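You operate a simulated robot arm through the tools that you are given. There is no shell and no other tool.

You are at the controls of a simulated robot arm. One attempt, no reset.

## Task
Take the collar and the core off the cream table's upright shaft.
Fine: air off and vent to 0 first; collar on the cream table, then core on the empty part of the gauge panel; leave the dial and the hoses. Set down upright: core.
Where things are to end (x, y in the base frame): collar within 0.06 m of [0.58, 0.5].

It is judged by the outcome, as a careful person would: the job done as asked, and still so three seconds after it is handed in. It fails if anything else is knocked over, pushed out of place, dropped, spilled or broken.

## Robot
A 7-joint arm with a fingered hand, fixed in place. Base frame: the origin is at the foot of the arm, x ahead of it, y to its left, z up. Readings come in m, degrees, newtons and seconds.
Its first joint turns from -166.0 to 166.0 degrees. Payload 3.7 kg.
Tool frame: the origin (TCP) lies between the finger pads and is the grasp point; the fingertips stand 0.025 m ahead of it; z points along the fingers, y is the line along which they close. The gripper opens to 0.088 m. The gripper's body begins 0.029 m behind the TCP. The gripper is a hand of 5 fingers: y runs from the thumb to the fingers, the wrist lies at [-0.013, -0.106, -0.174] in the tool frame.
Orientation is told as [roll, pitch, yaw] about the base's x, y, z axes, in that order, counted from this pose: with the fingers straight down and the wrist toward the robot, the tool's x, y and z point along [0, 1, 0], [1, 0, 0] and [0, 0, -1] of the base frame.

## Interface
- The arm moves only by the tool servo_tool. Its argument "moves" is text: rows parted by semicolons, each of 6 numbers parted by spaces: the shift along the tool's x, y, z in m, then the turn, a rotation vector about the tool's x, y, z in degrees. In form: x y z rx ry rz; .... A call has 1 to 20 rows; each row shifts and turns the commanded pose from where the row before left it, along the tool's axes as they then stand. Rows are played at 5 a second. More than 0.05 m and 8.6 degrees between two rows, and nothing of the call is played. Where a pose cannot be reached the arm comes as near as it can. A force on the tool above 90 N (or 10 N above the force at the start of the call, whichever is more), or a blocked arm, ends the call early, and 0.2 s more pass. In this call time passes only in rows, and 0.2 s behind the last. The reply holds the time, the measured pose of the TCP, the force on the tool along the base axes, the opening and the grip force, in the units named above and with some noise, with the torque about the TCP (base axes, N m) and any sound that the robot's microphone picked up.
- Cameras (640 x 400 px; columns grow to the right, rows downward): "scene" is fixed at [0.4013, 0.4995, 1.5221]; the picture's right is [0.72, 0.70, 0.00], its down [0.67, -0.69, -0.27] and it looks along [-0.18, 0.19, -0.96] (base axes); focal length 252 px, centre (320, 200). "wrist" rides on the gripper at [0.059, -0.079, -0.105] in the tool frame; the picture's right is [-0.73, 0.32, -0.61], its down [-0.62, -0.68, 0.38] and it looks along [-0.29, 0.66, 0.70] (tool axes); focal length 234 px, centre (320, 200). There is no depth. A picture from a camera that has moved, and an enlarged one, comes with that camera's place and axes in the base frame and with its lens.
- grab_frame(camera): a new picture of that camera. It takes no simulated time.
- curl_fingers(index, middle, ring, little, thumb_bend, thumb_turn): sets how far each is bent, from 0 (flat) to 100 (curled in); at 30 the hand is open as for a grip, at 70 the pads meet at the TCP. One left out holds its place. A second passes; each finger stops where it meets its share of the squeeze, and holds until it gets a number again. It is the only way to open and close the hand. It gives what a move gives, with no picture; readings hold the bend of each and the force on index, middle, ring, little, thumb and palm. thumb_turn goes from beside the hand (0) to across from the fingers (100), as for a grip.
- close_up(camera, box): a new picture of the part [left, top, right, bottom] of that camera's present view, enlarged. It takes no simulated time.
- job_done(): hands the job in; it is judged then, once.

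Places have to be worked out from the pictures, the camera data and where the tool is seen. Open the gripper and draw the arm clear of the work before you hand the job in, unless the task says otherwise.

The tools are called after "Request:" by a JSON object that holds its "name" and its "arguments". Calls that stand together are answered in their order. servo_tool: Moves the arm, as the interface text tells. Its arguments: {"type":"object","properties":{"moves":{"type":"string"}},"required":["moves"]} The other tools are called the same way: curl_fingers (index, middle, ring, little, thumb_bend, thumb_turn) moves the fingers one by one; grab_frame (camera) takes a picture; close_up (camera, box) takes an enlarged picture of a part of a camera's view; job_done () hands the job in.

At the start:

```text
time_s: 0.0
tcp_pos: [0.4005, 0.3965, 1.1885]
tool_rot: [0.0, 0.0, 0.0]
wrist_force: [0.0, -0.6, -0.3]
wrist_torque: [0.02, 0.01, 0.03]
opening: 0.0875
grip_force: 0.1
shape: jaw
bend: [30.0, 30.0, 30.0, 30.0, 30.0, 98.0]
finger forces: [0.0, 0.0, 0.1, 0.0, 0.0, 0.1]
```

scene: 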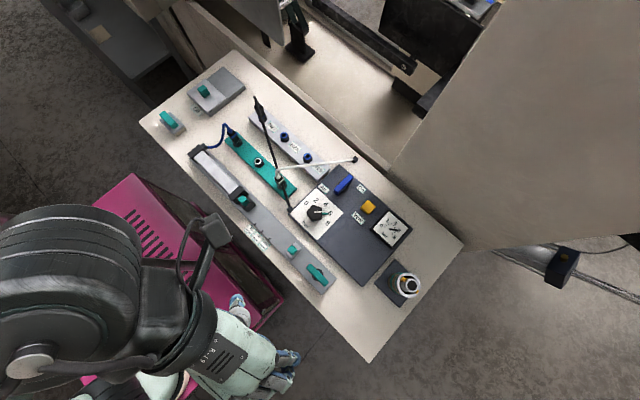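
wrist: 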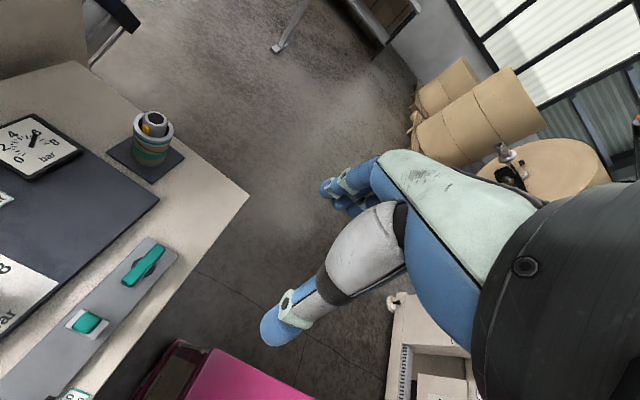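

I start by looking closer at the table to find the shaft with collar and core, the air controls, and the gauge panel.

Request:
{"name": "close_up", "arguments": {"camera": "scene", "box": [270, 150, 470, 320]}}

Request:
{"name": "close_up", "arguments": {"camera": "scene", "box": [140, 60, 340, 200]}}

Request:
{"name": "close_up", "arguments": {"camera": "scene", "box": [220, 180, 340, 300]}}

Request:
{"name": "close_up", "arguments": {"camera": "wrist", "box": [0, 60, 260, 400]}}

```text
2.35 times, centred on (370, 235) of scene
camera zoom: at [0.4013, 0.4995, 1.5221], right [0.72, 0.7, 0.0], down [0.67, -0.69, -0.27], along [-0.18, 0.19, -0.96], focal length 592 px, centre (202, 118)
```

zoom: 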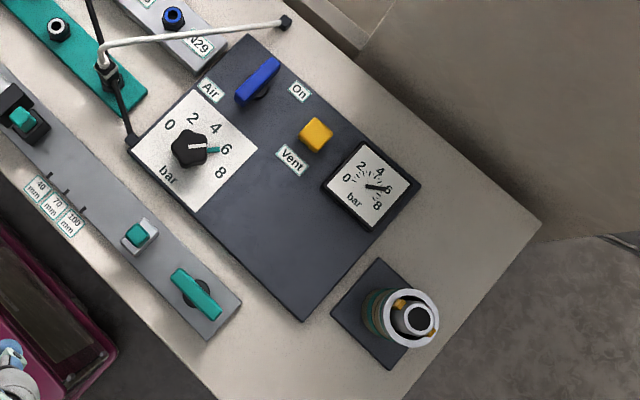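

```text
2.86 times, centred on (240, 130) of scene
camera zoom: at [0.4013, 0.4995, 1.5221], right [0.72, 0.7, 0.0], down [0.67, -0.69, -0.27], along [-0.18, 0.19, -0.96], focal length 719 px, centre (549, 400)
```

zoom: 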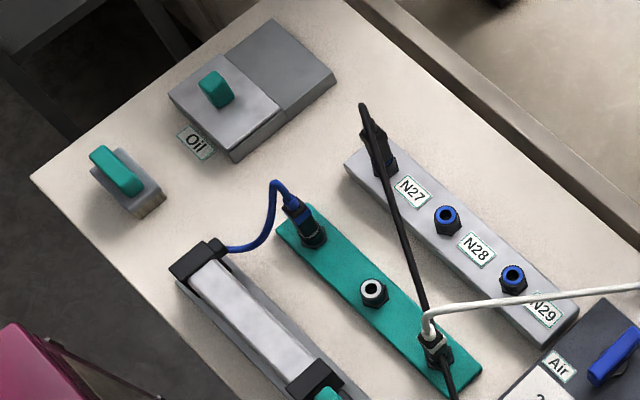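

```text
3.33 times, centred on (280, 240) of scene
camera zoom: at [0.4013, 0.4995, 1.5221], right [0.72, 0.7, 0.0], down [0.67, -0.69, -0.27], along [-0.18, 0.19, -0.96], focal length 838 px, centre (453, 67)
```

zoom: 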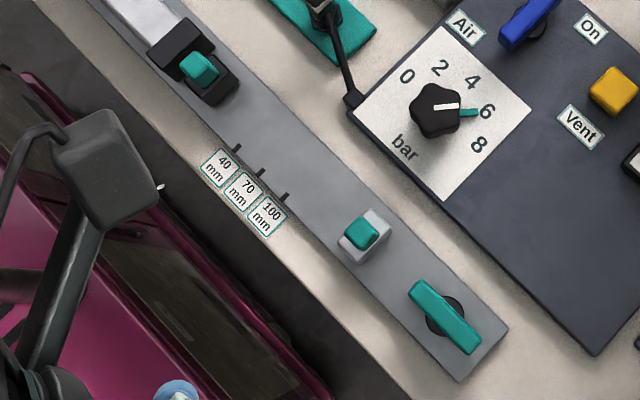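

```text
1.18 times, centred on (130, 230) of wrist
camera zoom: at [0.3224, 0.4561, 1.2941], right [0.32, -0.73, 0.61], down [-0.68, -0.62, -0.38], along [0.66, -0.29, -0.7], focal length 276 px, centre (544, 165)
```

zoom: 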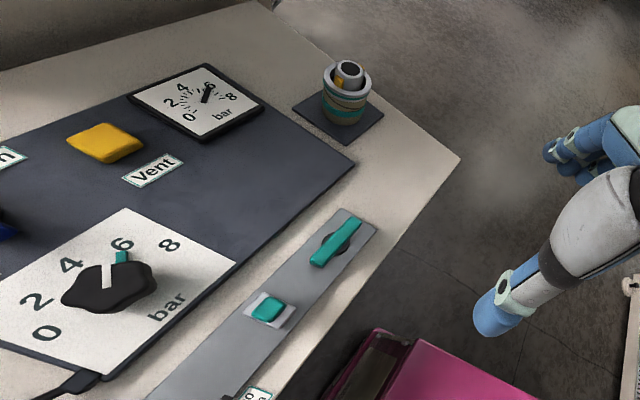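

The shaft stands at the right end of the table with a striped collar around a smaller core. I'll zoom in much closer on the shaft, the air handle, the vent button and the gauge.

Request:
{"name": "close_up", "arguments": {"camera": "scene", "box": [370, 250, 430, 310]}}

Request:
{"name": "close_up", "arguments": {"camera": "scene", "box": [320, 160, 390, 230]}}

Request:
{"name": "close_up", "arguments": {"camera": "scene", "box": [360, 200, 420, 260]}}

Request:
{"name": "close_up", "arguments": {"camera": "wrist", "box": [100, 90, 200, 190]}}

Request:
{"name": "close_up", "arguments": {"camera": "scene", "box": [180, 270, 320, 400]}}

Request:
{"name": "close_up", "arguments": {"camera": "wrist", "box": [240, 130, 440, 360]}}

```text
6.67 times, centred on (400, 280) of scene
camera zoom: at [0.4013, 0.4995, 1.5221], right [0.72, 0.7, 0.0], down [0.67, -0.69, -0.27], along [-0.18, 0.19, -0.96], focal length 1677 px, centre (-213, -333)
```

zoom: 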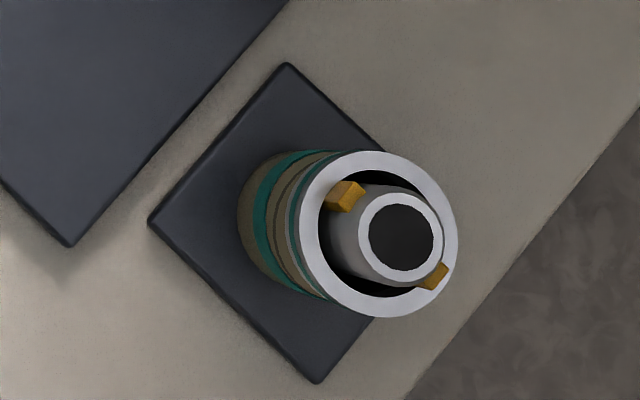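

```text
5.71 times, centred on (355, 195) of scene
camera zoom: at [0.4013, 0.4995, 1.5221], right [0.72, 0.7, 0.0], down [0.67, -0.69, -0.27], along [-0.18, 0.19, -0.96], focal length 1437 px, centre (120, 229)
```

zoom: 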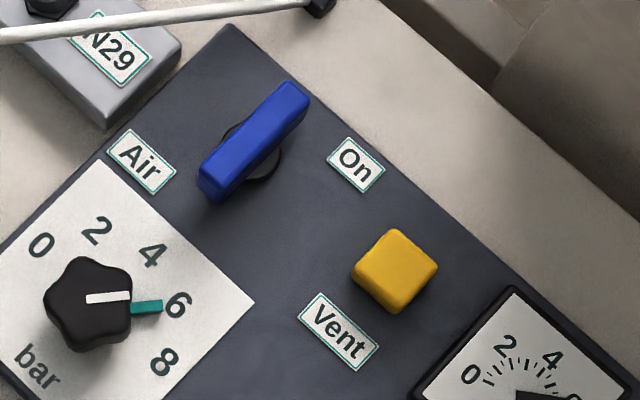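

```text
6.67 times, centred on (390, 230) of scene
camera zoom: at [0.4013, 0.4995, 1.5221], right [0.72, 0.7, 0.0], down [0.67, -0.69, -0.27], along [-0.18, 0.19, -0.96], focal length 1677 px, centre (-147, 0)
```

zoom: 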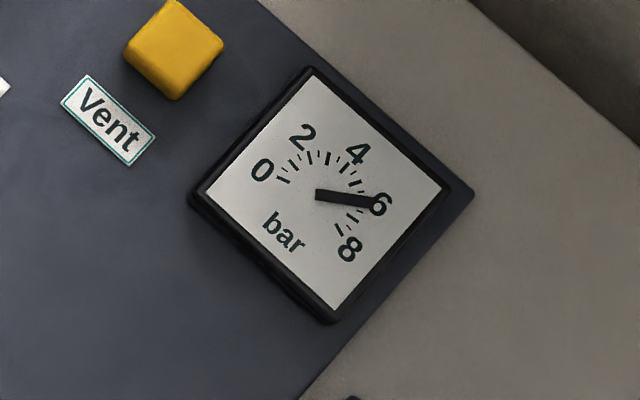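

```text
4.00 times, centred on (150, 140) of wrist
camera zoom: at [0.3224, 0.4561, 1.2941], right [0.32, -0.73, 0.61], down [-0.68, -0.62, -0.38], along [0.66, -0.29, -0.7], focal length 937 px, centre (1000, 440)
```

zoom: 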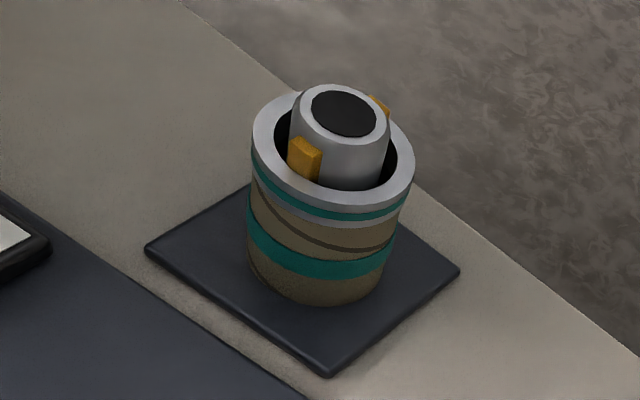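

```text
3.08 times, centred on (250, 335) of scene
camera zoom: at [0.4013, 0.4995, 1.5221], right [0.72, 0.7, 0.0], down [0.67, -0.69, -0.27], along [-0.18, 0.19, -0.96], focal length 774 px, centre (535, -215)
```

zoom: 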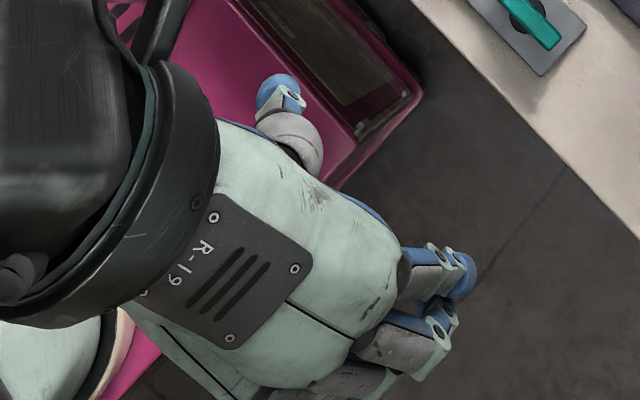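

```text
1.74 times, centred on (340, 245) of wrist
camera zoom: at [0.3224, 0.4561, 1.2941], right [0.32, -0.73, 0.61], down [-0.68, -0.62, -0.38], along [0.66, -0.29, -0.7], focal length 407 px, centre (285, 122)
```

zoom: 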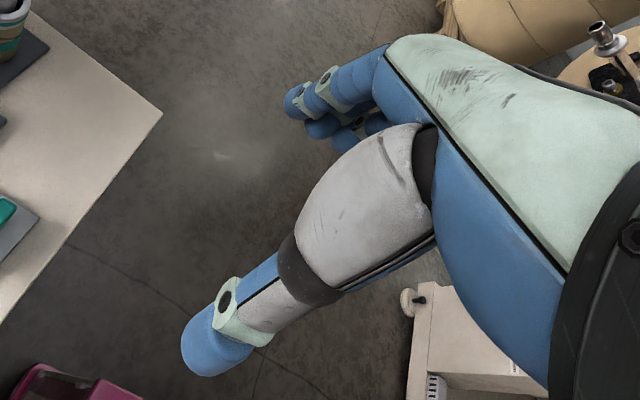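

The panel (dark) spans roughly x 0.23–0.51, y 0.55–0.76; the blue Air handle is near (0.29, 0.71), Vent near (0.38, 0.72), the gauge reads 6, and the shaft with collar and core is near (0.577, 0.62). First I turn the hand in free air so the wrist camera looks at the panel and hoses.

Request:
{"name": "servo_tool", "arguments": {"moves": "0 0 0 0 0 -8; 0 0 0 0 0 -8; 0 0 0 0 0 -8; 0 0 0 0 0 -8; 0 0 0 0 0 -8; 0 0 0 0 0 -8; 0 0 0 0 0 -8; 0 0 0 0 0 -8; 0 0 0 0 0 -8; 0 0 0 0 0 -8; 0 0 0 0 0 -8"}}

Request:
{"name": "grab_frame", "arguments": {"camera": "wrist"}}

Request:
{"name": "grab_frame", "arguments": {"camera": "scene"}}

```text
time_s: 2.4
tcp_pos: [0.4011, 0.3967, 1.1886]
tool_rot: [0.0, 0.0, 88.2]
wrist_force: [-0.1, 0.6, -0.6]
wrist_torque: [0.01, 0.04, -0.01]
opening: 0.0876
grip_force: 0.1
shape: jaw
bend: [30.0, 30.0, 30.0, 30.0, 30.0, 98.0]
finger forces: [0.0, 0.0, 0.0, 0.0, 0.0, 0.1]
```

```text
taken
camera wrist: at [0.3404, 0.3204, 1.294], right [0.74, 0.3, 0.61], down [0.6, -0.7, -0.38], along [0.31, 0.65, -0.7], focal length 234 px, centre (320, 200)
```

wrist: 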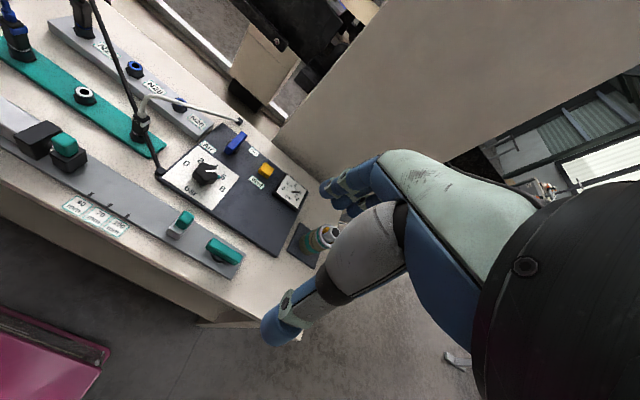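

```text
taken
```

scene: 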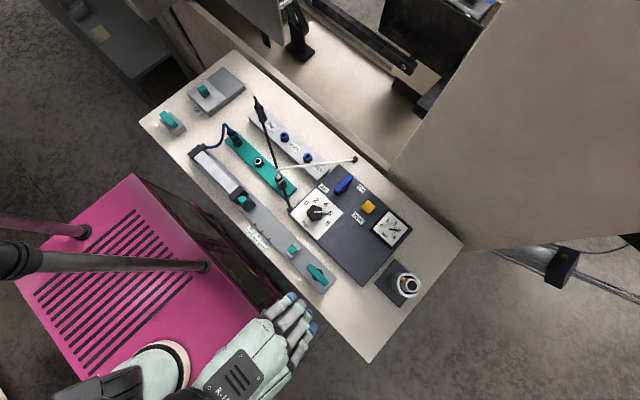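

The panel and hoses are now in the wrist view; I'll zoom to judge the hose heights and the valve handle shape.

Request:
{"name": "close_up", "arguments": {"camera": "wrist", "box": [70, 60, 320, 220]}}

Request:
{"name": "close_up", "arguments": {"camera": "wrist", "box": [180, 110, 320, 220]}}

Request:
{"name": "close_up", "arguments": {"camera": "wrist", "box": [270, 170, 350, 270]}}

Request:
{"name": "close_up", "arguments": {"camera": "scene", "box": [240, 270, 340, 380]}}

```text
2.50 times, centred on (195, 140) of wrist
camera zoom: at [0.3404, 0.3204, 1.294], right [0.74, 0.3, 0.61], down [0.6, -0.7, -0.38], along [0.31, 0.65, -0.7], focal length 585 px, centre (632, 350)
```

zoom: 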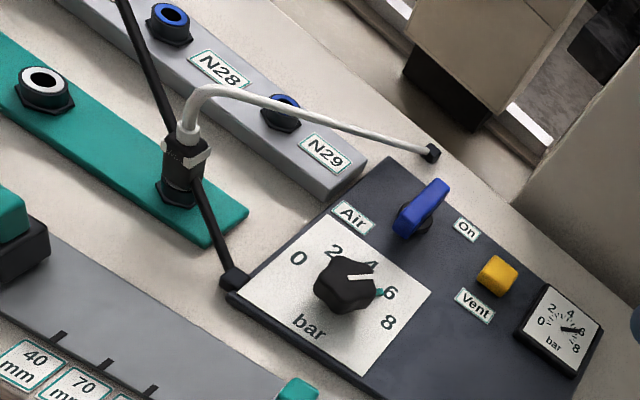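

```text
3.64 times, centred on (250, 165) of wrist
camera zoom: at [0.3404, 0.3204, 1.294], right [0.74, 0.3, 0.61], down [0.6, -0.7, -0.38], along [0.31, 0.65, -0.7], focal length 852 px, centre (574, 327)
```

zoom: 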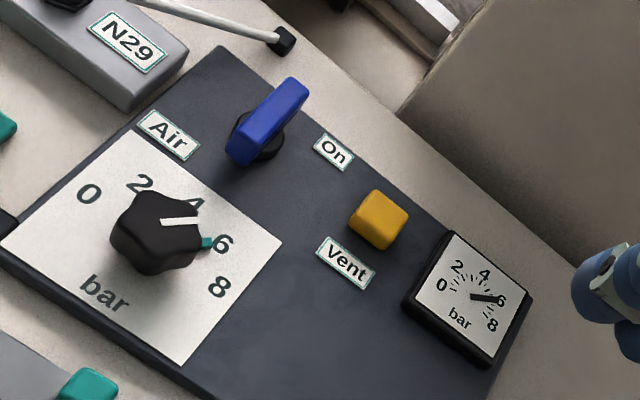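

```text
4.00 times, centred on (310, 220) of wrist
camera zoom: at [0.3404, 0.3204, 1.294], right [0.74, 0.3, 0.61], down [0.6, -0.7, -0.38], along [0.31, 0.65, -0.7], focal length 937 px, centre (360, 120)
```

zoom: 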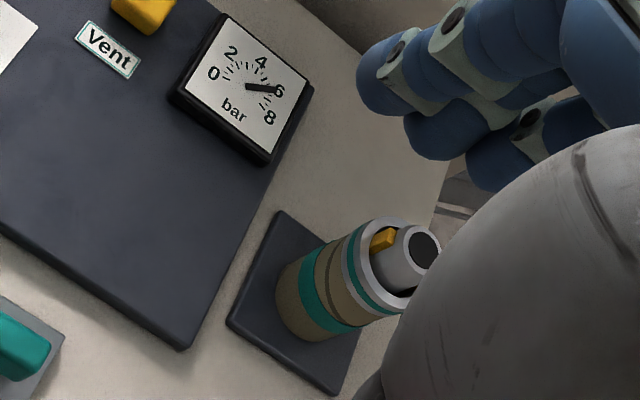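

```text
3.64 times, centred on (290, 325) of scene
camera zoom: at [0.4013, 0.4995, 1.5221], right [0.72, 0.7, 0.0], down [0.67, -0.69, -0.27], along [-0.18, 0.19, -0.96], focal length 915 px, centre (429, -254)
```

zoom: 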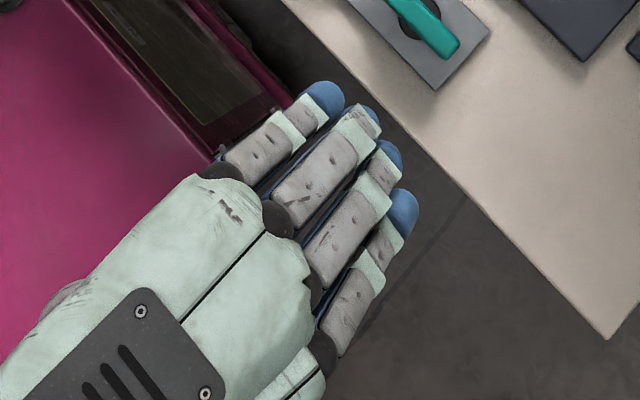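

The white hose end rests on the table near (0.25, 0.81) and its arc stays at x < 0.23, so the Air handle (about (0.284, 0.714), top z≈0.84) can be reached with care. I try a pointing hand shape in free air to learn where the index tip sits.

Request:
{"name": "curl_fingers", "arguments": {"index": 40, "middle": 100, "ring": 100, "little": 100, "thumb_bend": 60, "thumb_turn": 0}}

Request:
{"name": "grab_frame", "arguments": {"camera": "wrist"}}

Request:
{"name": "close_up", "arguments": {"camera": "scene", "box": [200, 270, 340, 400]}}

```text
time_s: 3.4
tcp_pos: [0.4009, 0.3971, 1.189]
tool_rot: [0.0, 0.0, 88.0]
wrist_force: [-0.6, -0.7, -0.5]
wrist_torque: [0.03, 0.03, 0.01]
opening: 0.088
grip_force: 0.1
shape: fingers
bend: [40.0, 100.0, 100.0, 100.0, 60.0, 0.0]
finger forces: [0.0, 0.0, 0.0, 0.1, 0.0, 0.0]
```

```text
taken
camera wrist: at [0.3402, 0.3205, 1.2942], right [0.74, 0.3, 0.61], down [0.6, -0.7, -0.38], along [0.31, 0.65, -0.7], focal length 234 px, centre (320, 200)
```

wrist: 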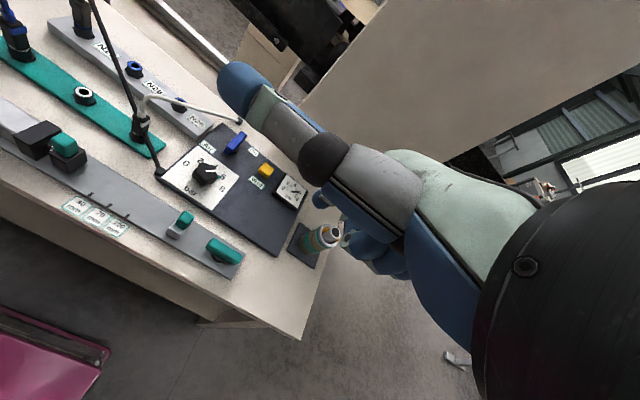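

```text
3.08 times, centred on (270, 335) of scene
camera zoom: at [0.4013, 0.4995, 1.5221], right [0.72, 0.7, 0.0], down [0.67, -0.69, -0.27], along [-0.18, 0.19, -0.96], focal length 774 px, centre (474, -215)
```

zoom: 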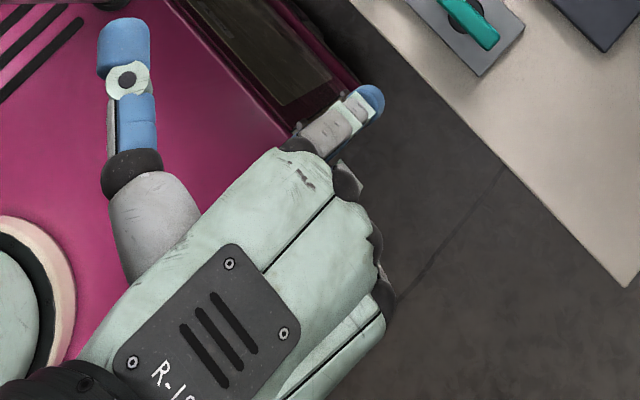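

Thumb at turn 0 sticks out sideways, which is in the way. I'll put it across instead and check the resulting index-point shape.

Request:
{"name": "curl_fingers", "arguments": {"thumb_turn": 100, "thumb_bend": 60, "index": 50}}

Request:
{"name": "grab_frame", "arguments": {"camera": "wrist"}}

Request:
{"name": "close_up", "arguments": {"camera": "scene", "box": [200, 270, 340, 400]}}

```text
time_s: 4.4
tcp_pos: [0.4005, 0.3969, 1.1888]
tool_rot: [0.1, -0.1, 88.0]
wrist_force: [-0.5, 0.4, 0.7]
wrist_torque: [0.0, -0.03, 0.02]
opening: 0.031
grip_force: 0.0
shape: fingers
bend: [50.0, 100.0, 100.0, 100.0, 60.0, 100.0]
finger forces: [0.1, 0.1, 0.0, 0.0, 0.0, 0.1]
```

```text
taken
camera wrist: at [0.3402, 0.3205, 1.2942], right [0.74, 0.3, 0.61], down [0.6, -0.7, -0.38], along [0.31, 0.65, -0.7], focal length 234 px, centre (320, 200)
```

wrist: 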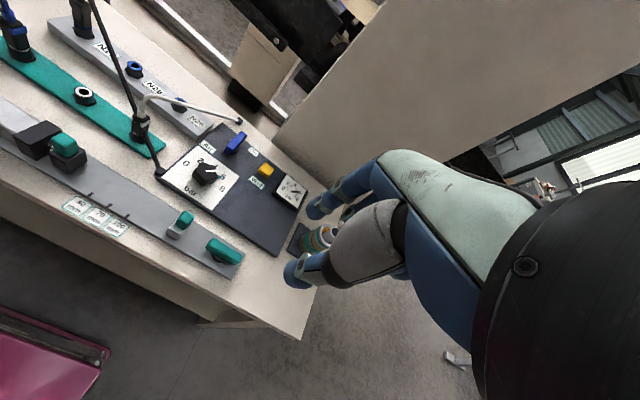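

```text
3.08 times, centred on (270, 335) of scene
camera zoom: at [0.4013, 0.4995, 1.5221], right [0.72, 0.7, 0.0], down [0.67, -0.69, -0.27], along [-0.18, 0.19, -0.96], focal length 774 px, centre (474, -215)
```

zoom: 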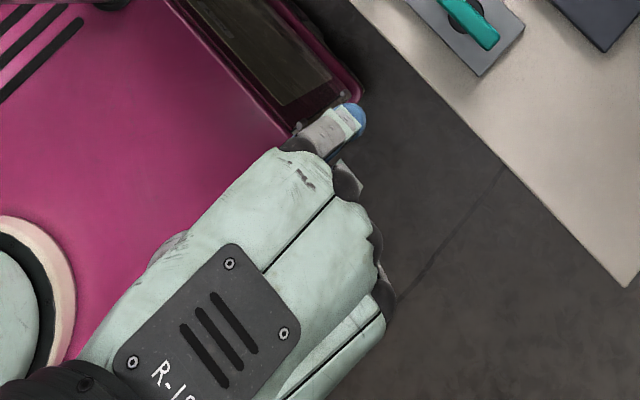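

Pinching index and thumb together gives a stiff poker with a known tip (0.025 m ahead of the TCP), with the other fingers curled away. I form that and move to a height above the empty part of the panel.

Request:
{"name": "curl_fingers", "arguments": {"index": 70, "thumb_bend": 70}}

Request:
{"name": "servo_tool", "arguments": {"moves": "-0.0033 0.0291 0.027 0 0 0; -0.0033 0.0291 0.027 0 0 0; -0.0033 0.0291 0.027 0 0 0; -0.0033 0.0291 0.027 0 0 0; -0.0033 0.0291 0.027 0 0 0; -0.0033 0.0291 0.027 0 0 0; -0.0033 0.0291 0.027 0 0 0; 0 0 0 0 0 -7.5; 0 0 0 0 0 -7.5; 0 0 0 0 0 -7.5; 0 0 0 0 0 -7.5; 0 0 0 0 0 0"}}

Request:
{"name": "grab_frame", "arguments": {"camera": "wrist"}}

Request:
{"name": "grab_frame", "arguments": {"camera": "scene"}}

```text
time_s: 5.4
tcp_pos: [0.4015, 0.3958, 1.1893]
tool_rot: [0.0, 0.0, 88.0]
wrist_force: [0.1, 0.1, 0.4]
wrist_torque: [0.0, 0.03, -0.01]
opening: 0.0
grip_force: 0.0
shape: fingers
bend: [70.0, 100.0, 100.0, 100.0, 70.0, 100.0]
finger forces: [0.0, 0.0, 0.0, 0.0, 0.0, 0.0]
```

```text
time_s: 8.0
tcp_pos: [0.4322, 0.5995, 1.0007]
tool_rot: [0.0, 0.0, 118.0]
wrist_force: [-0.2, 0.1, 0.2]
wrist_torque: [0.03, -0.02, -0.03]
opening: 0.0
grip_force: 0.1
shape: fingers
bend: [70.0, 100.0, 100.0, 100.0, 70.0, 100.0]
finger forces: [0.0, 0.0, 0.1, 0.0, 0.1, 0.0]
```

```text
taken
camera wrist: at [0.4168, 0.503, 1.1054], right [0.49, 0.63, 0.61], down [0.87, -0.31, -0.38], along [-0.05, 0.72, -0.7], focal length 234 px, centre (320, 200)
```

wrist: 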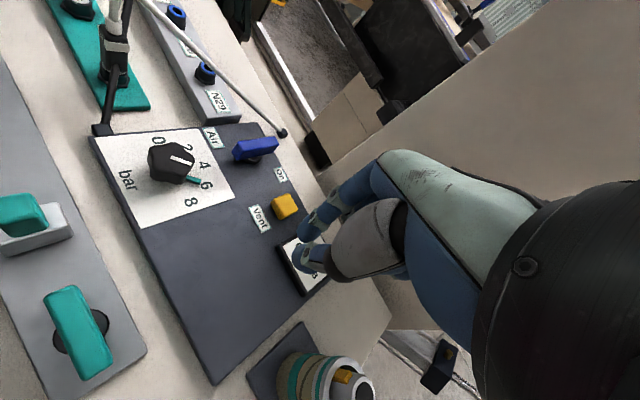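

```text
taken
```

scene: 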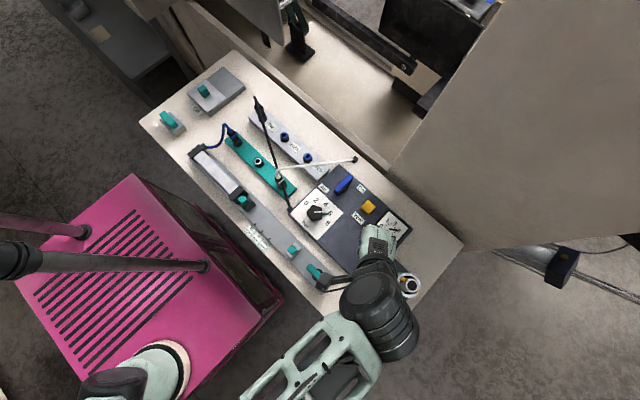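

The poker tip is visible in the wrist view and nothing is near it. I take close-ups for refining the handle, vent and gauge positions.

Request:
{"name": "close_up", "arguments": {"camera": "wrist", "box": [190, 100, 320, 220]}}

Request:
{"name": "close_up", "arguments": {"camera": "wrist", "box": [200, 290, 400, 400]}}

Request:
{"name": "close_up", "arguments": {"camera": "scene", "box": [310, 150, 430, 310]}}

```text
3.33 times, centred on (255, 160) of wrist
camera zoom: at [0.4168, 0.503, 1.1054], right [0.49, 0.63, 0.61], down [0.87, -0.31, -0.38], along [-0.05, 0.72, -0.7], focal length 781 px, centre (537, 333)
```

zoom: 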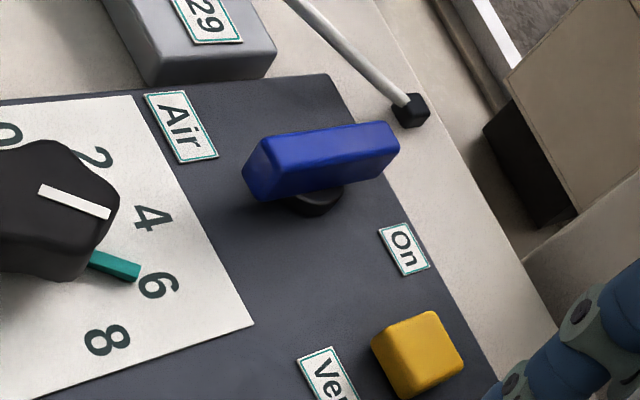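

```text
3.20 times, centred on (300, 345) of wrist
camera zoom: at [0.4168, 0.503, 1.1054], right [0.49, 0.63, 0.61], down [0.87, -0.31, -0.38], along [-0.05, 0.72, -0.7], focal length 749 px, centre (384, -264)
```

zoom: 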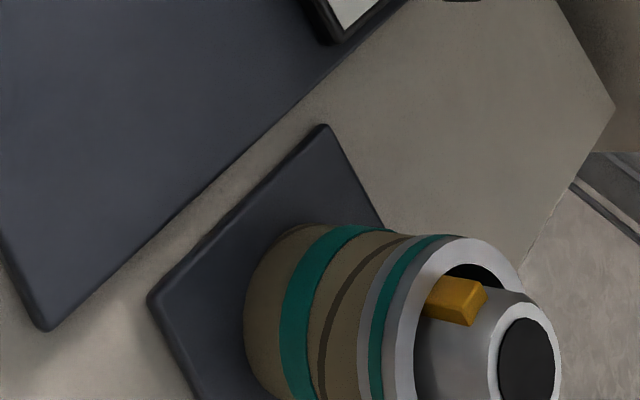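

```text
2.50 times, centred on (370, 230) of scene
camera zoom: at [0.4013, 0.4995, 1.5221], right [0.72, 0.7, 0.0], down [0.67, -0.69, -0.27], along [-0.18, 0.19, -0.96], focal length 629 px, centre (195, 125)
```

zoom: 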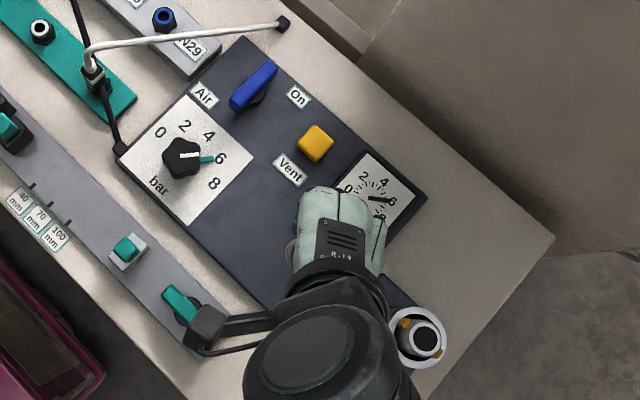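

Handle centre refined to about (0.286, 0.716), running along y; Vent about (0.378, 0.717). I lower the poker over the empty part of the panel to feel for the panel's top surface height.

Request:
{"name": "servo_tool", "arguments": {"moves": "0 0 0.03 0 0 0; 0 0 0.03 0 0 0; 0 0 0.03 0 0 0; 0 0 0.03 0 0 0; 0 0 0.01 0 0 0; 0 0 0.005 0 0 0; 0 0 0 0 0 0"}}

Request:
{"name": "close_up", "arguments": {"camera": "wrist", "box": [180, 140, 420, 330]}}

Request:
{"name": "close_up", "arguments": {"camera": "scene", "box": [310, 150, 430, 310]}}

```text
time_s: 9.6
tcp_pos: [0.4325, 0.5999, 0.8655]
tool_rot: [0.0, 0.0, 117.9]
wrist_force: [0.1, -0.2, 0.2]
wrist_torque: [-0.02, 0.0, 0.0]
opening: 0.0
grip_force: 0.0
shape: fingers
bend: [70.0, 100.0, 100.0, 100.0, 70.0, 100.0]
finger forces: [0.0, 0.0, 0.0, 0.1, 0.0, 0.1]
```

```text
2.11 times, centred on (300, 235) of wrist
camera zoom: at [0.4172, 0.5025, 0.9709], right [0.49, 0.63, 0.61], down [0.87, -0.31, -0.38], along [-0.05, 0.72, -0.7], focal length 493 px, centre (362, 126)
```

zoom: 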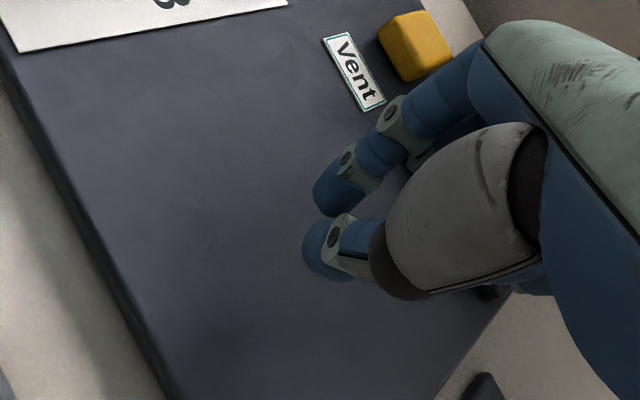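

```text
2.50 times, centred on (370, 230) of scene
camera zoom: at [0.4013, 0.4995, 1.5221], right [0.72, 0.7, 0.0], down [0.67, -0.69, -0.27], along [-0.18, 0.19, -0.96], focal length 629 px, centre (195, 125)
```

zoom: 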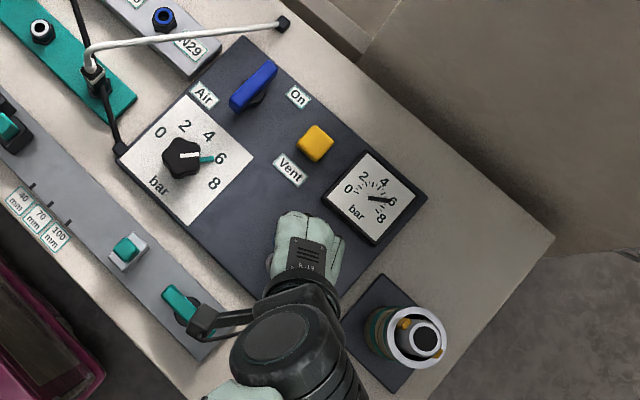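

Tip should be at about z 0.84, no contact yet. I continue down in small steps, watching force.

Request:
{"name": "servo_tool", "arguments": {"moves": "0 0 0.003 0 0 0; 0 0 0.003 0 0 0; 0 0 0.003 0 0 0; 0 0 0 0 0 0"}}

Request:
{"name": "servo_tool", "arguments": {"moves": "0 0 0.002 0 0 0; 0 0 0.002 0 0 0; 0 0 0 0 0 0"}}

```text
time_s: 10.6
tcp_pos: [0.4315, 0.5992, 0.8558]
tool_rot: [0.0, 0.0, 118.0]
wrist_force: [0.7, 0.3, -0.2]
wrist_torque: [0.0, 0.04, -0.02]
opening: 0.0
grip_force: 0.1
shape: fingers
bend: [70.0, 100.0, 100.0, 100.0, 70.0, 100.0]
finger forces: [0.0, 0.1, 0.1, 0.0, 0.0, 0.0]
```

```text
time_s: 11.4
tcp_pos: [0.4305, 0.5996, 0.8514]
tool_rot: [0.0, 0.1, 118.1]
wrist_force: [0.2, -0.1, -0.1]
wrist_torque: [0.03, -0.01, -0.01]
opening: 0.0001
grip_force: 0.1
shape: fingers
bend: [70.0, 100.0, 100.0, 100.0, 70.0, 100.0]
finger forces: [0.1, 0.0, 0.0, 0.1, 0.1, 0.0]
```

No contact yet with the tip at about z 0.826; I keep feeling downward in 2 mm steps.

Request:
{"name": "servo_tool", "arguments": {"moves": "0 0 0.002 0 0 0; 0 0 0.002 0 0 0; 0 0 0 0 0 0"}}

Request:
{"name": "servo_tool", "arguments": {"moves": "0 0 0.002 0 0 0; 0 0 0 0 0 0"}}

```text
time_s: 12.2
tcp_pos: [0.4317, 0.5996, 0.8471]
tool_rot: [0.0, 0.1, 118.1]
wrist_force: [-0.6, -0.4, 0.4]
wrist_torque: [-0.02, 0.02, -0.03]
opening: 0.0002
grip_force: 0.0
shape: fingers
bend: [70.0, 100.0, 100.0, 100.0, 70.0, 100.0]
finger forces: [0.0, 0.0, 0.0, 0.0, 0.1, 0.1]
```

```text
time_s: 12.8
tcp_pos: [0.4304, 0.5988, 0.8459]
tool_rot: [0.0, 0.1, 118.0]
wrist_force: [-0.2, 0.5, 0.4]
wrist_torque: [-0.01, 0.0, 0.01]
opening: 0.0
grip_force: 0.1
shape: fingers
bend: [70.0, 100.0, 100.0, 100.0, 70.0, 100.0]
finger forces: [0.1, 0.1, 0.1, 0.0, 0.1, 0.0]
```

Request:
{"name": "close_up", "arguments": {"camera": "wrist", "box": [240, 180, 380, 290]}}

Request:
{"name": "servo_tool", "arguments": {"moves": "0 0 0.002 0 0 0; 0 0 0.002 0 0 0; 0 0 0 0 0 0"}}

```text
3.64 times, centred on (310, 235) of wrist
camera zoom: at [0.4166, 0.5029, 0.9516], right [0.49, 0.63, 0.61], down [0.87, -0.31, -0.38], along [-0.05, 0.72, -0.7], focal length 852 px, centre (356, 73)
```

zoom: 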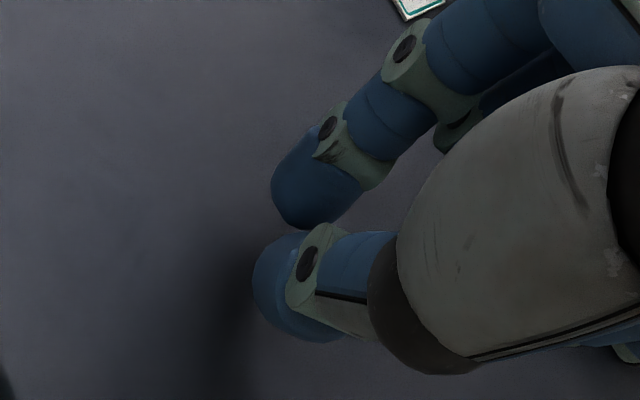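

```text
time_s: 13.6
tcp_pos: [0.4309, 0.5981, 0.8406]
tool_rot: [0.1, 0.0, 118.0]
wrist_force: [-0.6, -0.7, 1.2]
wrist_torque: [-0.01, -0.01, 0.01]
opening: 0.0
grip_force: 0.1
shape: fingers
bend: [70.0, 100.0, 100.0, 100.0, 70.0, 100.0]
finger forces: [0.1, 0.1, 0.0, 0.0, 0.0, 0.0]
```

Force in z is starting to rise slightly (1.2 N) with the tip at nominal 0.816. One more 2 mm step to confirm.

Request:
{"name": "servo_tool", "arguments": {"moves": "0 0 0.002 0 0 0; 0 0 0 0 0 0"}}

Request:
{"name": "servo_tool", "arguments": {"moves": "0 0 0.002 0 0 0; 0 0 0 0 0 0"}}

```text
time_s: 14.2
tcp_pos: [0.4308, 0.5982, 0.8405]
tool_rot: [-0.1, 0.0, 118.0]
wrist_force: [-0.1, -0.5, -0.7]
wrist_torque: [0.02, 0.01, 0.01]
opening: 0.0
grip_force: 0.0
shape: fingers
bend: [70.0, 100.0, 100.0, 100.0, 70.0, 100.0]
finger forces: [0.1, 0.1, 0.0, 0.0, 0.0, 0.0]
```

```text
time_s: 14.8
tcp_pos: [0.4321, 0.6007, 0.8382]
tool_rot: [0.1, -0.1, 118.0]
wrist_force: [1.0, -1.4, 6.8]
wrist_torque: [-0.11, -0.01, -0.04]
opening: 0.0002
grip_force: 3.8
shape: fingers
bend: [70.0, 100.0, 100.0, 100.0, 70.0, 100.0]
finger forces: [0.7, 0.0, 0.0, 0.1, 6.8, 0.1]
```

Contact at TCP z ≈ 0.838, so the panel top is at about z 0.8135. I lift, then move over to the +x side of the handle's near end and lower so the tip is beside the handle bar.

Request:
{"name": "servo_tool", "arguments": {"moves": "0 0 -0.03 0 0 0; 0 0 -0.0325 0 0 0; 0.0138 0.0311 0 0 0 0; 0.0138 0.0311 0 0 0 0; 0.0138 0.0311 0 0 0 0; 0.0138 0.0311 0 0 0 0; 0 0 0 0 0 0"}}

Request:
{"name": "grab_frame", "arguments": {"camera": "wrist"}}

Request:
{"name": "close_up", "arguments": {"camera": "scene", "box": [290, 140, 410, 260]}}

```text
time_s: 16.4
tcp_pos: [0.3247, 0.681, 0.9006]
tool_rot: [0.0, 0.0, 118.0]
wrist_force: [0.3, 1.0, -0.8]
wrist_torque: [0.01, -0.02, -0.01]
opening: 0.0001
grip_force: 0.1
shape: fingers
bend: [70.0, 100.0, 100.0, 100.0, 70.0, 100.0]
finger forces: [0.0, 0.1, 0.0, 0.0, 0.0, 0.0]
```

```text
taken
camera wrist: at [0.3102, 0.5851, 1.0063], right [0.49, 0.63, 0.61], down [0.87, -0.31, -0.38], along [-0.05, 0.72, -0.7], focal length 234 px, centre (320, 200)
```

wrist: 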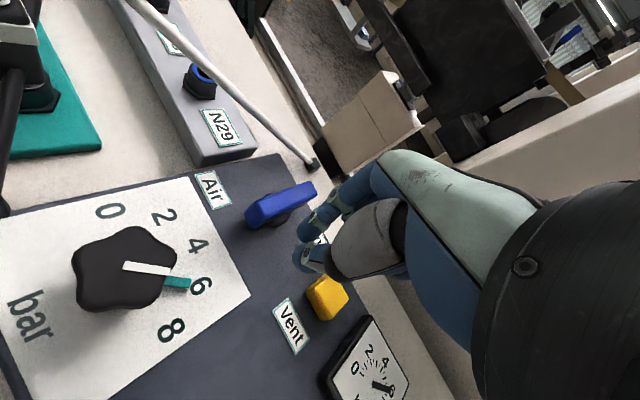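

```text
3.33 times, centred on (350, 200) of scene
camera zoom: at [0.4013, 0.4995, 1.5221], right [0.72, 0.7, 0.0], down [0.67, -0.69, -0.27], along [-0.18, 0.19, -0.96], focal length 838 px, centre (220, 200)
```

zoom: 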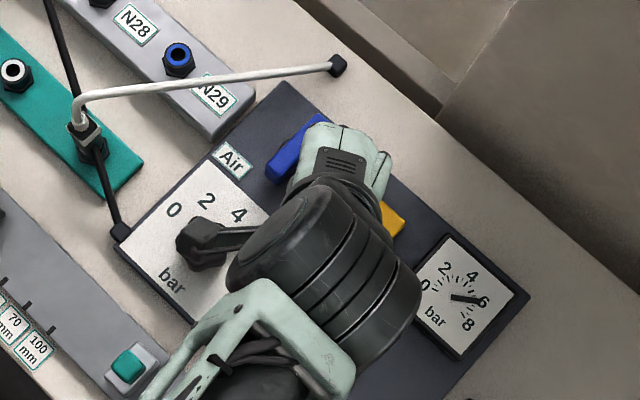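

I check the clearance of the curled fingers relative to the Vent button before going down.

Request:
{"name": "close_up", "arguments": {"camera": "wrist", "box": [220, 160, 380, 330]}}

Request:
{"name": "close_up", "arguments": {"camera": "scene", "box": [325, 160, 385, 220]}}

```text
2.35 times, centred on (300, 245) of wrist
camera zoom: at [0.3102, 0.5851, 1.0063], right [0.49, 0.63, 0.61], down [0.87, -0.31, -0.38], along [-0.05, 0.72, -0.7], focal length 551 px, centre (367, 94)
```

zoom: 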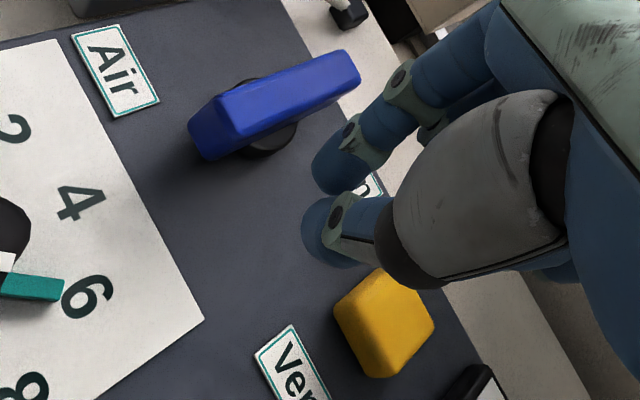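

```text
6.67 times, centred on (355, 190) of scene
camera zoom: at [0.4013, 0.4995, 1.5221], right [0.72, 0.7, 0.0], down [0.67, -0.69, -0.27], along [-0.18, 0.19, -0.96], focal length 1677 px, centre (87, 267)
```

zoom: 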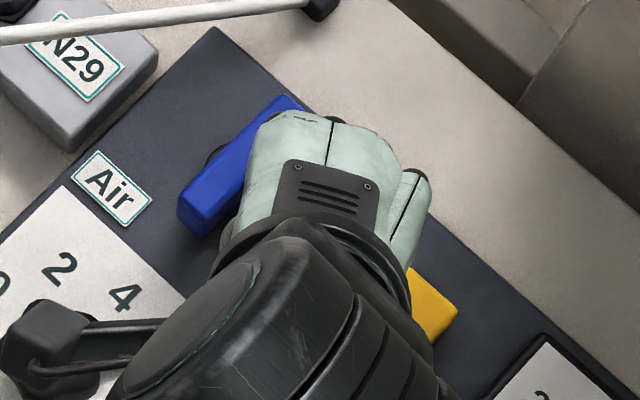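

I turn the hand 18° so the curled fingers swing away from the Vent, then descend beside the handle's near end on its +x side.

Request:
{"name": "servo_tool", "arguments": {"moves": "0 0 0 0 0 6; 0 0 0 0 0 6; 0 0 0 0 0 6; 0.0079 0.0045 0 0 0 0; 0 0 0.02 0 0 0; 0 0 0.012 0 0 0; 0 0 0.01 0 0 0; 0 0 0.005 0 0 0; 0 0 0.005 0 0 0; 0 0 0 0 0 0"}}

Request:
{"name": "close_up", "arguments": {"camera": "wrist", "box": [200, 140, 400, 300]}}

Request:
{"name": "close_up", "arguments": {"camera": "scene", "box": [300, 140, 420, 250]}}

```text
time_s: 18.6
tcp_pos: [0.3161, 0.6863, 0.8478]
tool_rot: [0.0, 0.0, 100.0]
wrist_force: [-0.5, -0.3, 0.2]
wrist_torque: [0.02, 0.04, -0.01]
opening: 0.0
grip_force: 0.0
shape: fingers
bend: [70.0, 100.0, 100.0, 100.0, 70.0, 100.0]
finger forces: [0.0, 0.1, 0.0, 0.1, 0.0, 0.0]
```

```text
2.50 times, centred on (300, 220) of wrist
camera zoom: at [0.2719, 0.5991, 0.9535], right [0.66, 0.44, 0.61], down [0.73, -0.56, -0.38], along [0.17, 0.7, -0.7], focal length 585 px, centre (370, 150)
```

zoom: 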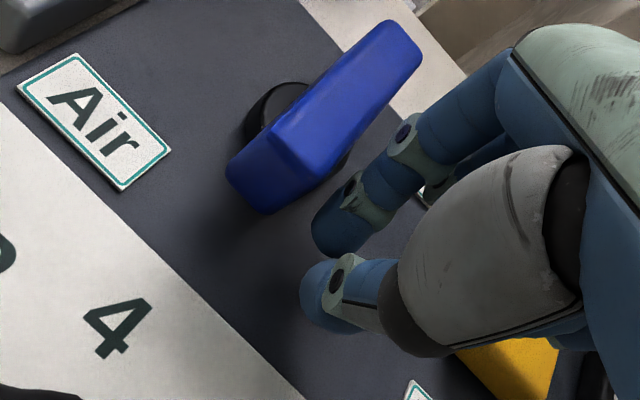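

```text
3.64 times, centred on (360, 195) of scene
camera zoom: at [0.4013, 0.4995, 1.5221], right [0.72, 0.7, 0.0], down [0.67, -0.69, -0.27], along [-0.18, 0.19, -0.96], focal length 915 px, centre (174, 218)
```

zoom: 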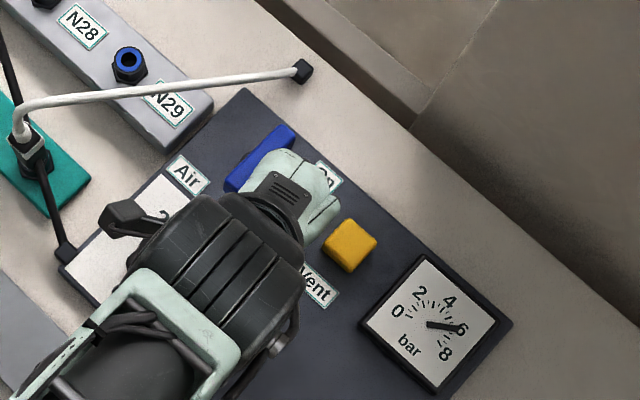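

The tip is beside the bar (bar's +x face at about x 0.292, tip edge near 0.306). I push gently toward −x a small amount to test whether the valve turns this way.

Request:
{"name": "servo_tool", "arguments": {"moves": "0.0079 0.0014 0 0 0 0; 0.0049 0.0009 0 0 0 0; 0.003 0.0005 0 0 0 0; 0.003 0.0005 0 0 0 0; 0 0 0 0 0 0"}}

Request:
{"name": "close_up", "arguments": {"camera": "wrist", "box": [200, 140, 400, 300]}}

```text
time_s: 19.8
tcp_pos: [0.2952, 0.6861, 0.8469]
tool_rot: [0.0, 0.1, 100.1]
wrist_force: [0.9, -2.9, 1.5]
wrist_torque: [0.02, 0.03, 0.04]
opening: 0.0
grip_force: 1.2
shape: fingers
bend: [70.0, 100.0, 100.0, 100.0, 70.0, 100.0]
finger forces: [2.7, 0.0, 0.0, 0.0, 0.0, 0.0]
```

```text
2.50 times, centred on (300, 220) of wrist
camera zoom: at [0.2519, 0.5983, 0.9536], right [0.66, 0.44, 0.61], down [0.73, -0.56, -0.38], along [0.17, 0.7, -0.7], focal length 585 px, centre (370, 150)
```

zoom: 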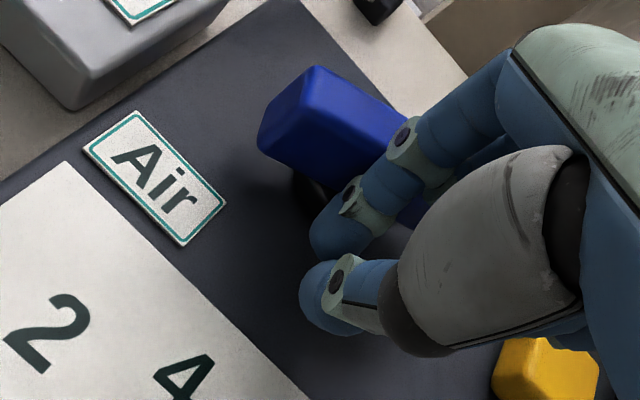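

The handle turned readily clockwise with little force. I check with the scene camera how far it has gone.

Request:
{"name": "close_up", "arguments": {"camera": "scene", "box": [310, 150, 390, 220]}}

Request:
{"name": "close_up", "arguments": {"camera": "scene", "box": [360, 200, 420, 260]}}

```text
5.71 times, centred on (350, 185) of scene
camera zoom: at [0.4013, 0.4995, 1.5221], right [0.72, 0.7, 0.0], down [0.67, -0.69, -0.27], along [-0.18, 0.19, -0.96], focal length 1437 px, centre (149, 286)
```

zoom: 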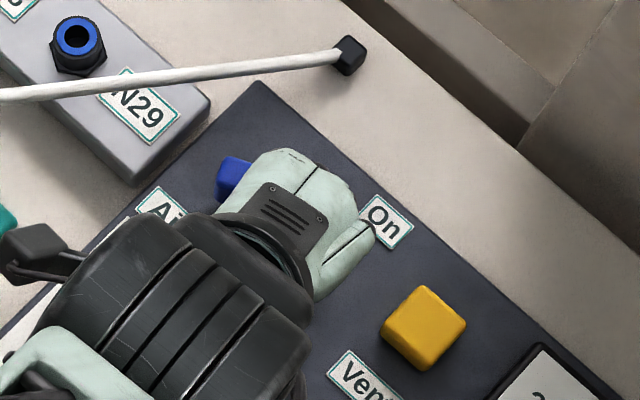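

```text
6.67 times, centred on (390, 230) of scene
camera zoom: at [0.4013, 0.4995, 1.5221], right [0.72, 0.7, 0.0], down [0.67, -0.69, -0.27], along [-0.18, 0.19, -0.96], focal length 1677 px, centre (-147, 0)
```

zoom: 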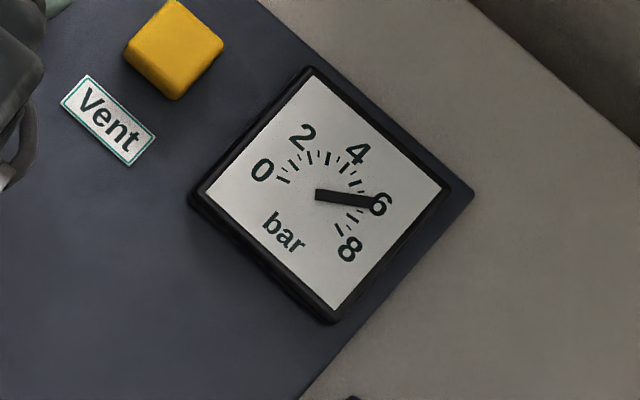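

I back the fingertip off the handle, lift, and slide away toward −y to see the handle's new angle.

Request:
{"name": "servo_tool", "arguments": {"moves": "0 -0.006 0 0 0 0; 0 0 -0.03 0 0 0; 0 0 -0.03 0 0 0; 0 -0.04 -0.01 0 0 0; 0 -0.045 -0.01 0 0 0; 0 -0.045 0 0 0 0; 0 0 0 0 0 0"}}

Request:
{"name": "close_up", "arguments": {"camera": "scene", "box": [310, 150, 430, 250]}}

Request:
{"name": "grab_frame", "arguments": {"camera": "wrist"}}

```text
time_s: 21.4
tcp_pos: [0.319, 0.554, 0.9285]
tool_rot: [-0.1, 0.0, 100.0]
wrist_force: [0.9, 0.9, 0.1]
wrist_torque: [0.0, 0.01, -0.02]
opening: 0.0
grip_force: 0.1
shape: fingers
bend: [70.0, 100.0, 100.0, 100.0, 70.0, 100.0]
finger forces: [0.0, 0.0, 0.0, 0.1, 0.0, 0.0]
```

```text
4.00 times, centred on (370, 200) of scene
camera zoom: at [0.4013, 0.4995, 1.5221], right [0.72, 0.7, 0.0], down [0.67, -0.69, -0.27], along [-0.18, 0.19, -0.96], focal length 1006 px, centre (120, 200)
```

zoom: 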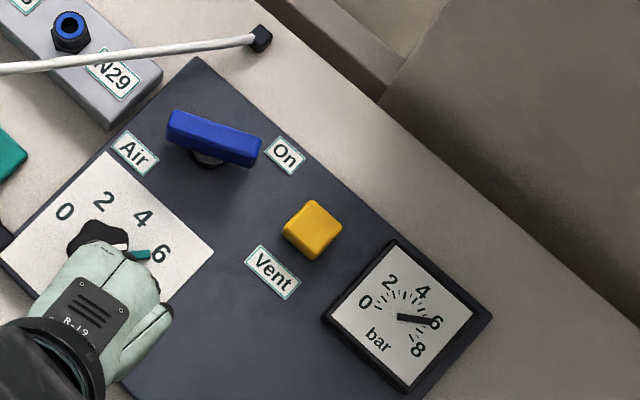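

```text
taken
camera wrist: at [0.276, 0.4674, 1.0345], right [0.66, 0.44, 0.61], down [0.73, -0.56, -0.38], along [0.17, 0.7, -0.7], focal length 234 px, centre (320, 200)
```

wrist: 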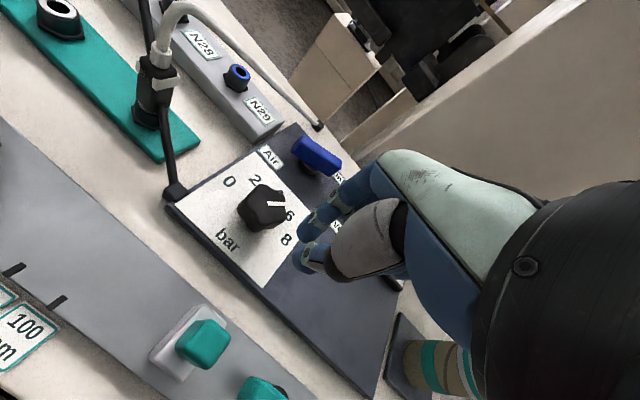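

The handle has gone about 62° of the quarter turn (no longer along y, now ~28° from x). I'll continue from below its −x end, pushing +y until it meets its stop.

Request:
{"name": "servo_tool", "arguments": {"moves": "0.0078 0.0312 0 0 0 0; 0.0078 0.0312 0 0 0 0; 0.0078 0.0312 0 0 0 0; 0.0078 0.0312 0 0 0 0; 0 0 0.03 0 0 0; 0 0 0.03 0 0 0; 0 0 0.0125 0 0 0; 0 0 0.008 0 0 0; 0 0 0 0 0 0"}}

Request:
{"name": "close_up", "arguments": {"camera": "wrist", "box": [200, 120, 400, 300]}}

```text
time_s: 23.4
tcp_pos: [0.2682, 0.6699, 0.8467]
tool_rot: [0.0, -0.1, 100.0]
wrist_force: [-0.3, -0.4, -0.7]
wrist_torque: [-0.01, 0.0, -0.01]
opening: 0.0001
grip_force: 0.0
shape: fingers
bend: [70.0, 100.0, 100.0, 100.0, 70.0, 100.0]
finger forces: [0.0, 0.0, 0.0, 0.0, 0.1, 0.1]
```

```text
2.22 times, centred on (300, 210) of wrist
camera zoom: at [0.2245, 0.5834, 0.9529], right [0.66, 0.44, 0.61], down [0.73, -0.56, -0.38], along [0.17, 0.7, -0.7], focal length 520 px, centre (364, 178)
```

zoom: 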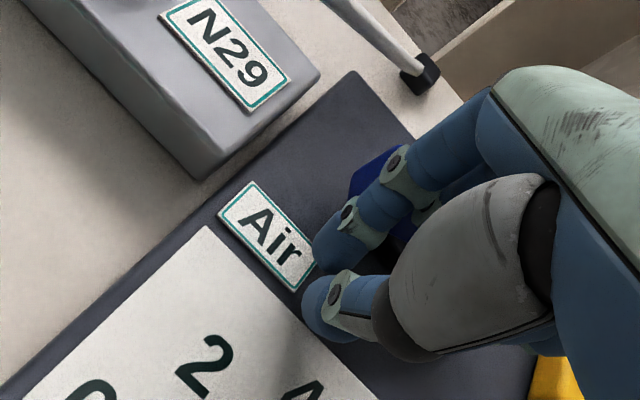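

In place below the handle's −x arm. Now pushing toward +y in small steps.

Request:
{"name": "servo_tool", "arguments": {"moves": "0.0005 0.006 0 0 0 0; 0.0005 0.005 0 0 0 0; 0.0003 0.004 0 0 0 0; 0.0003 0.004 0 0 0 0; 0 0 0 0 0 0"}}

Request:
{"name": "servo_tool", "arguments": {"moves": "0.0002 0.003 0 0 0 0; 0 0 0 0 0 0"}}

Request:
{"name": "close_up", "arguments": {"camera": "wrist", "box": [200, 120, 400, 300]}}

```text
time_s: 24.6
tcp_pos: [0.262, 0.688, 0.8463]
tool_rot: [-0.1, 0.0, 100.0]
wrist_force: [1.5, -10.0, 1.5]
wrist_torque: [0.08, 0.05, 0.07]
opening: 0.0
grip_force: 4.8
shape: fingers
bend: [70.0, 100.0, 100.0, 100.0, 69.0, 100.0]
finger forces: [9.3, 0.0, 0.0, 0.1, 0.0, 0.0]
```

```text
time_s: 25.2
tcp_pos: [0.2633, 0.6913, 0.8474]
tool_rot: [0.0, 0.0, 100.0]
wrist_force: [1.7, -15.6, 2.6]
wrist_torque: [0.08, 0.03, 0.09]
opening: 0.0
grip_force: 7.7
shape: fingers
bend: [70.0, 100.0, 100.0, 100.0, 67.0, 100.0]
finger forces: [15.3, 0.0, 0.0, 0.0, 0.0, 0.0]
```

```text
2.22 times, centred on (300, 210) of wrist
camera zoom: at [0.2181, 0.6034, 0.9534], right [0.66, 0.44, 0.61], down [0.73, -0.56, -0.38], along [0.17, 0.7, -0.7], focal length 520 px, centre (364, 178)
```

zoom: 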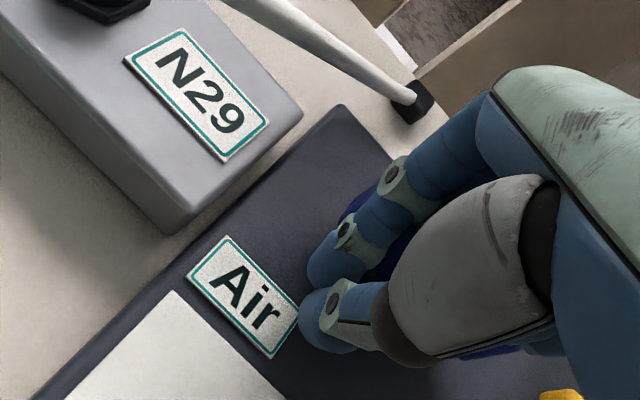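

The resistance has climbed steadily to ~15 N, about where 90° was expected, so this is likely the stop. I back off and look at the handle.

Request:
{"name": "servo_tool", "arguments": {"moves": "0 -0.012 0 0 0 0; 0 0 -0.03 0 0 0; 0 0 -0.03 0 0 0; 0 -0.04 -0.01 0 0 0; 0 -0.045 -0.01 0 0 0; 0 -0.04 0 0 0 0; 0 0 0 0 0 0"}}

Request:
{"name": "close_up", "arguments": {"camera": "scene", "box": [310, 150, 430, 250]}}

```text
time_s: 26.8
tcp_pos: [0.287, 0.5552, 0.9288]
tool_rot: [0.1, 0.0, 100.0]
wrist_force: [0.0, -0.4, 0.3]
wrist_torque: [0.01, -0.02, 0.0]
opening: 0.0
grip_force: 0.1
shape: fingers
bend: [70.0, 100.0, 100.0, 100.0, 70.0, 100.0]
finger forces: [0.0, 0.1, 0.0, 0.0, 0.1, 0.1]
```

```text
4.00 times, centred on (370, 200) of scene
camera zoom: at [0.4013, 0.4995, 1.5221], right [0.72, 0.7, 0.0], down [0.67, -0.69, -0.27], along [-0.18, 0.19, -0.96], focal length 1006 px, centre (120, 200)
```

zoom: 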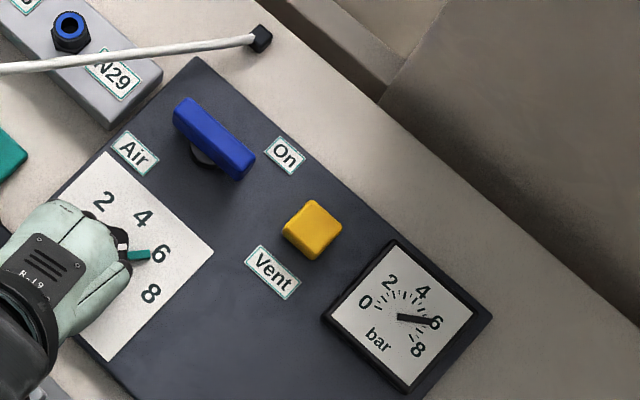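

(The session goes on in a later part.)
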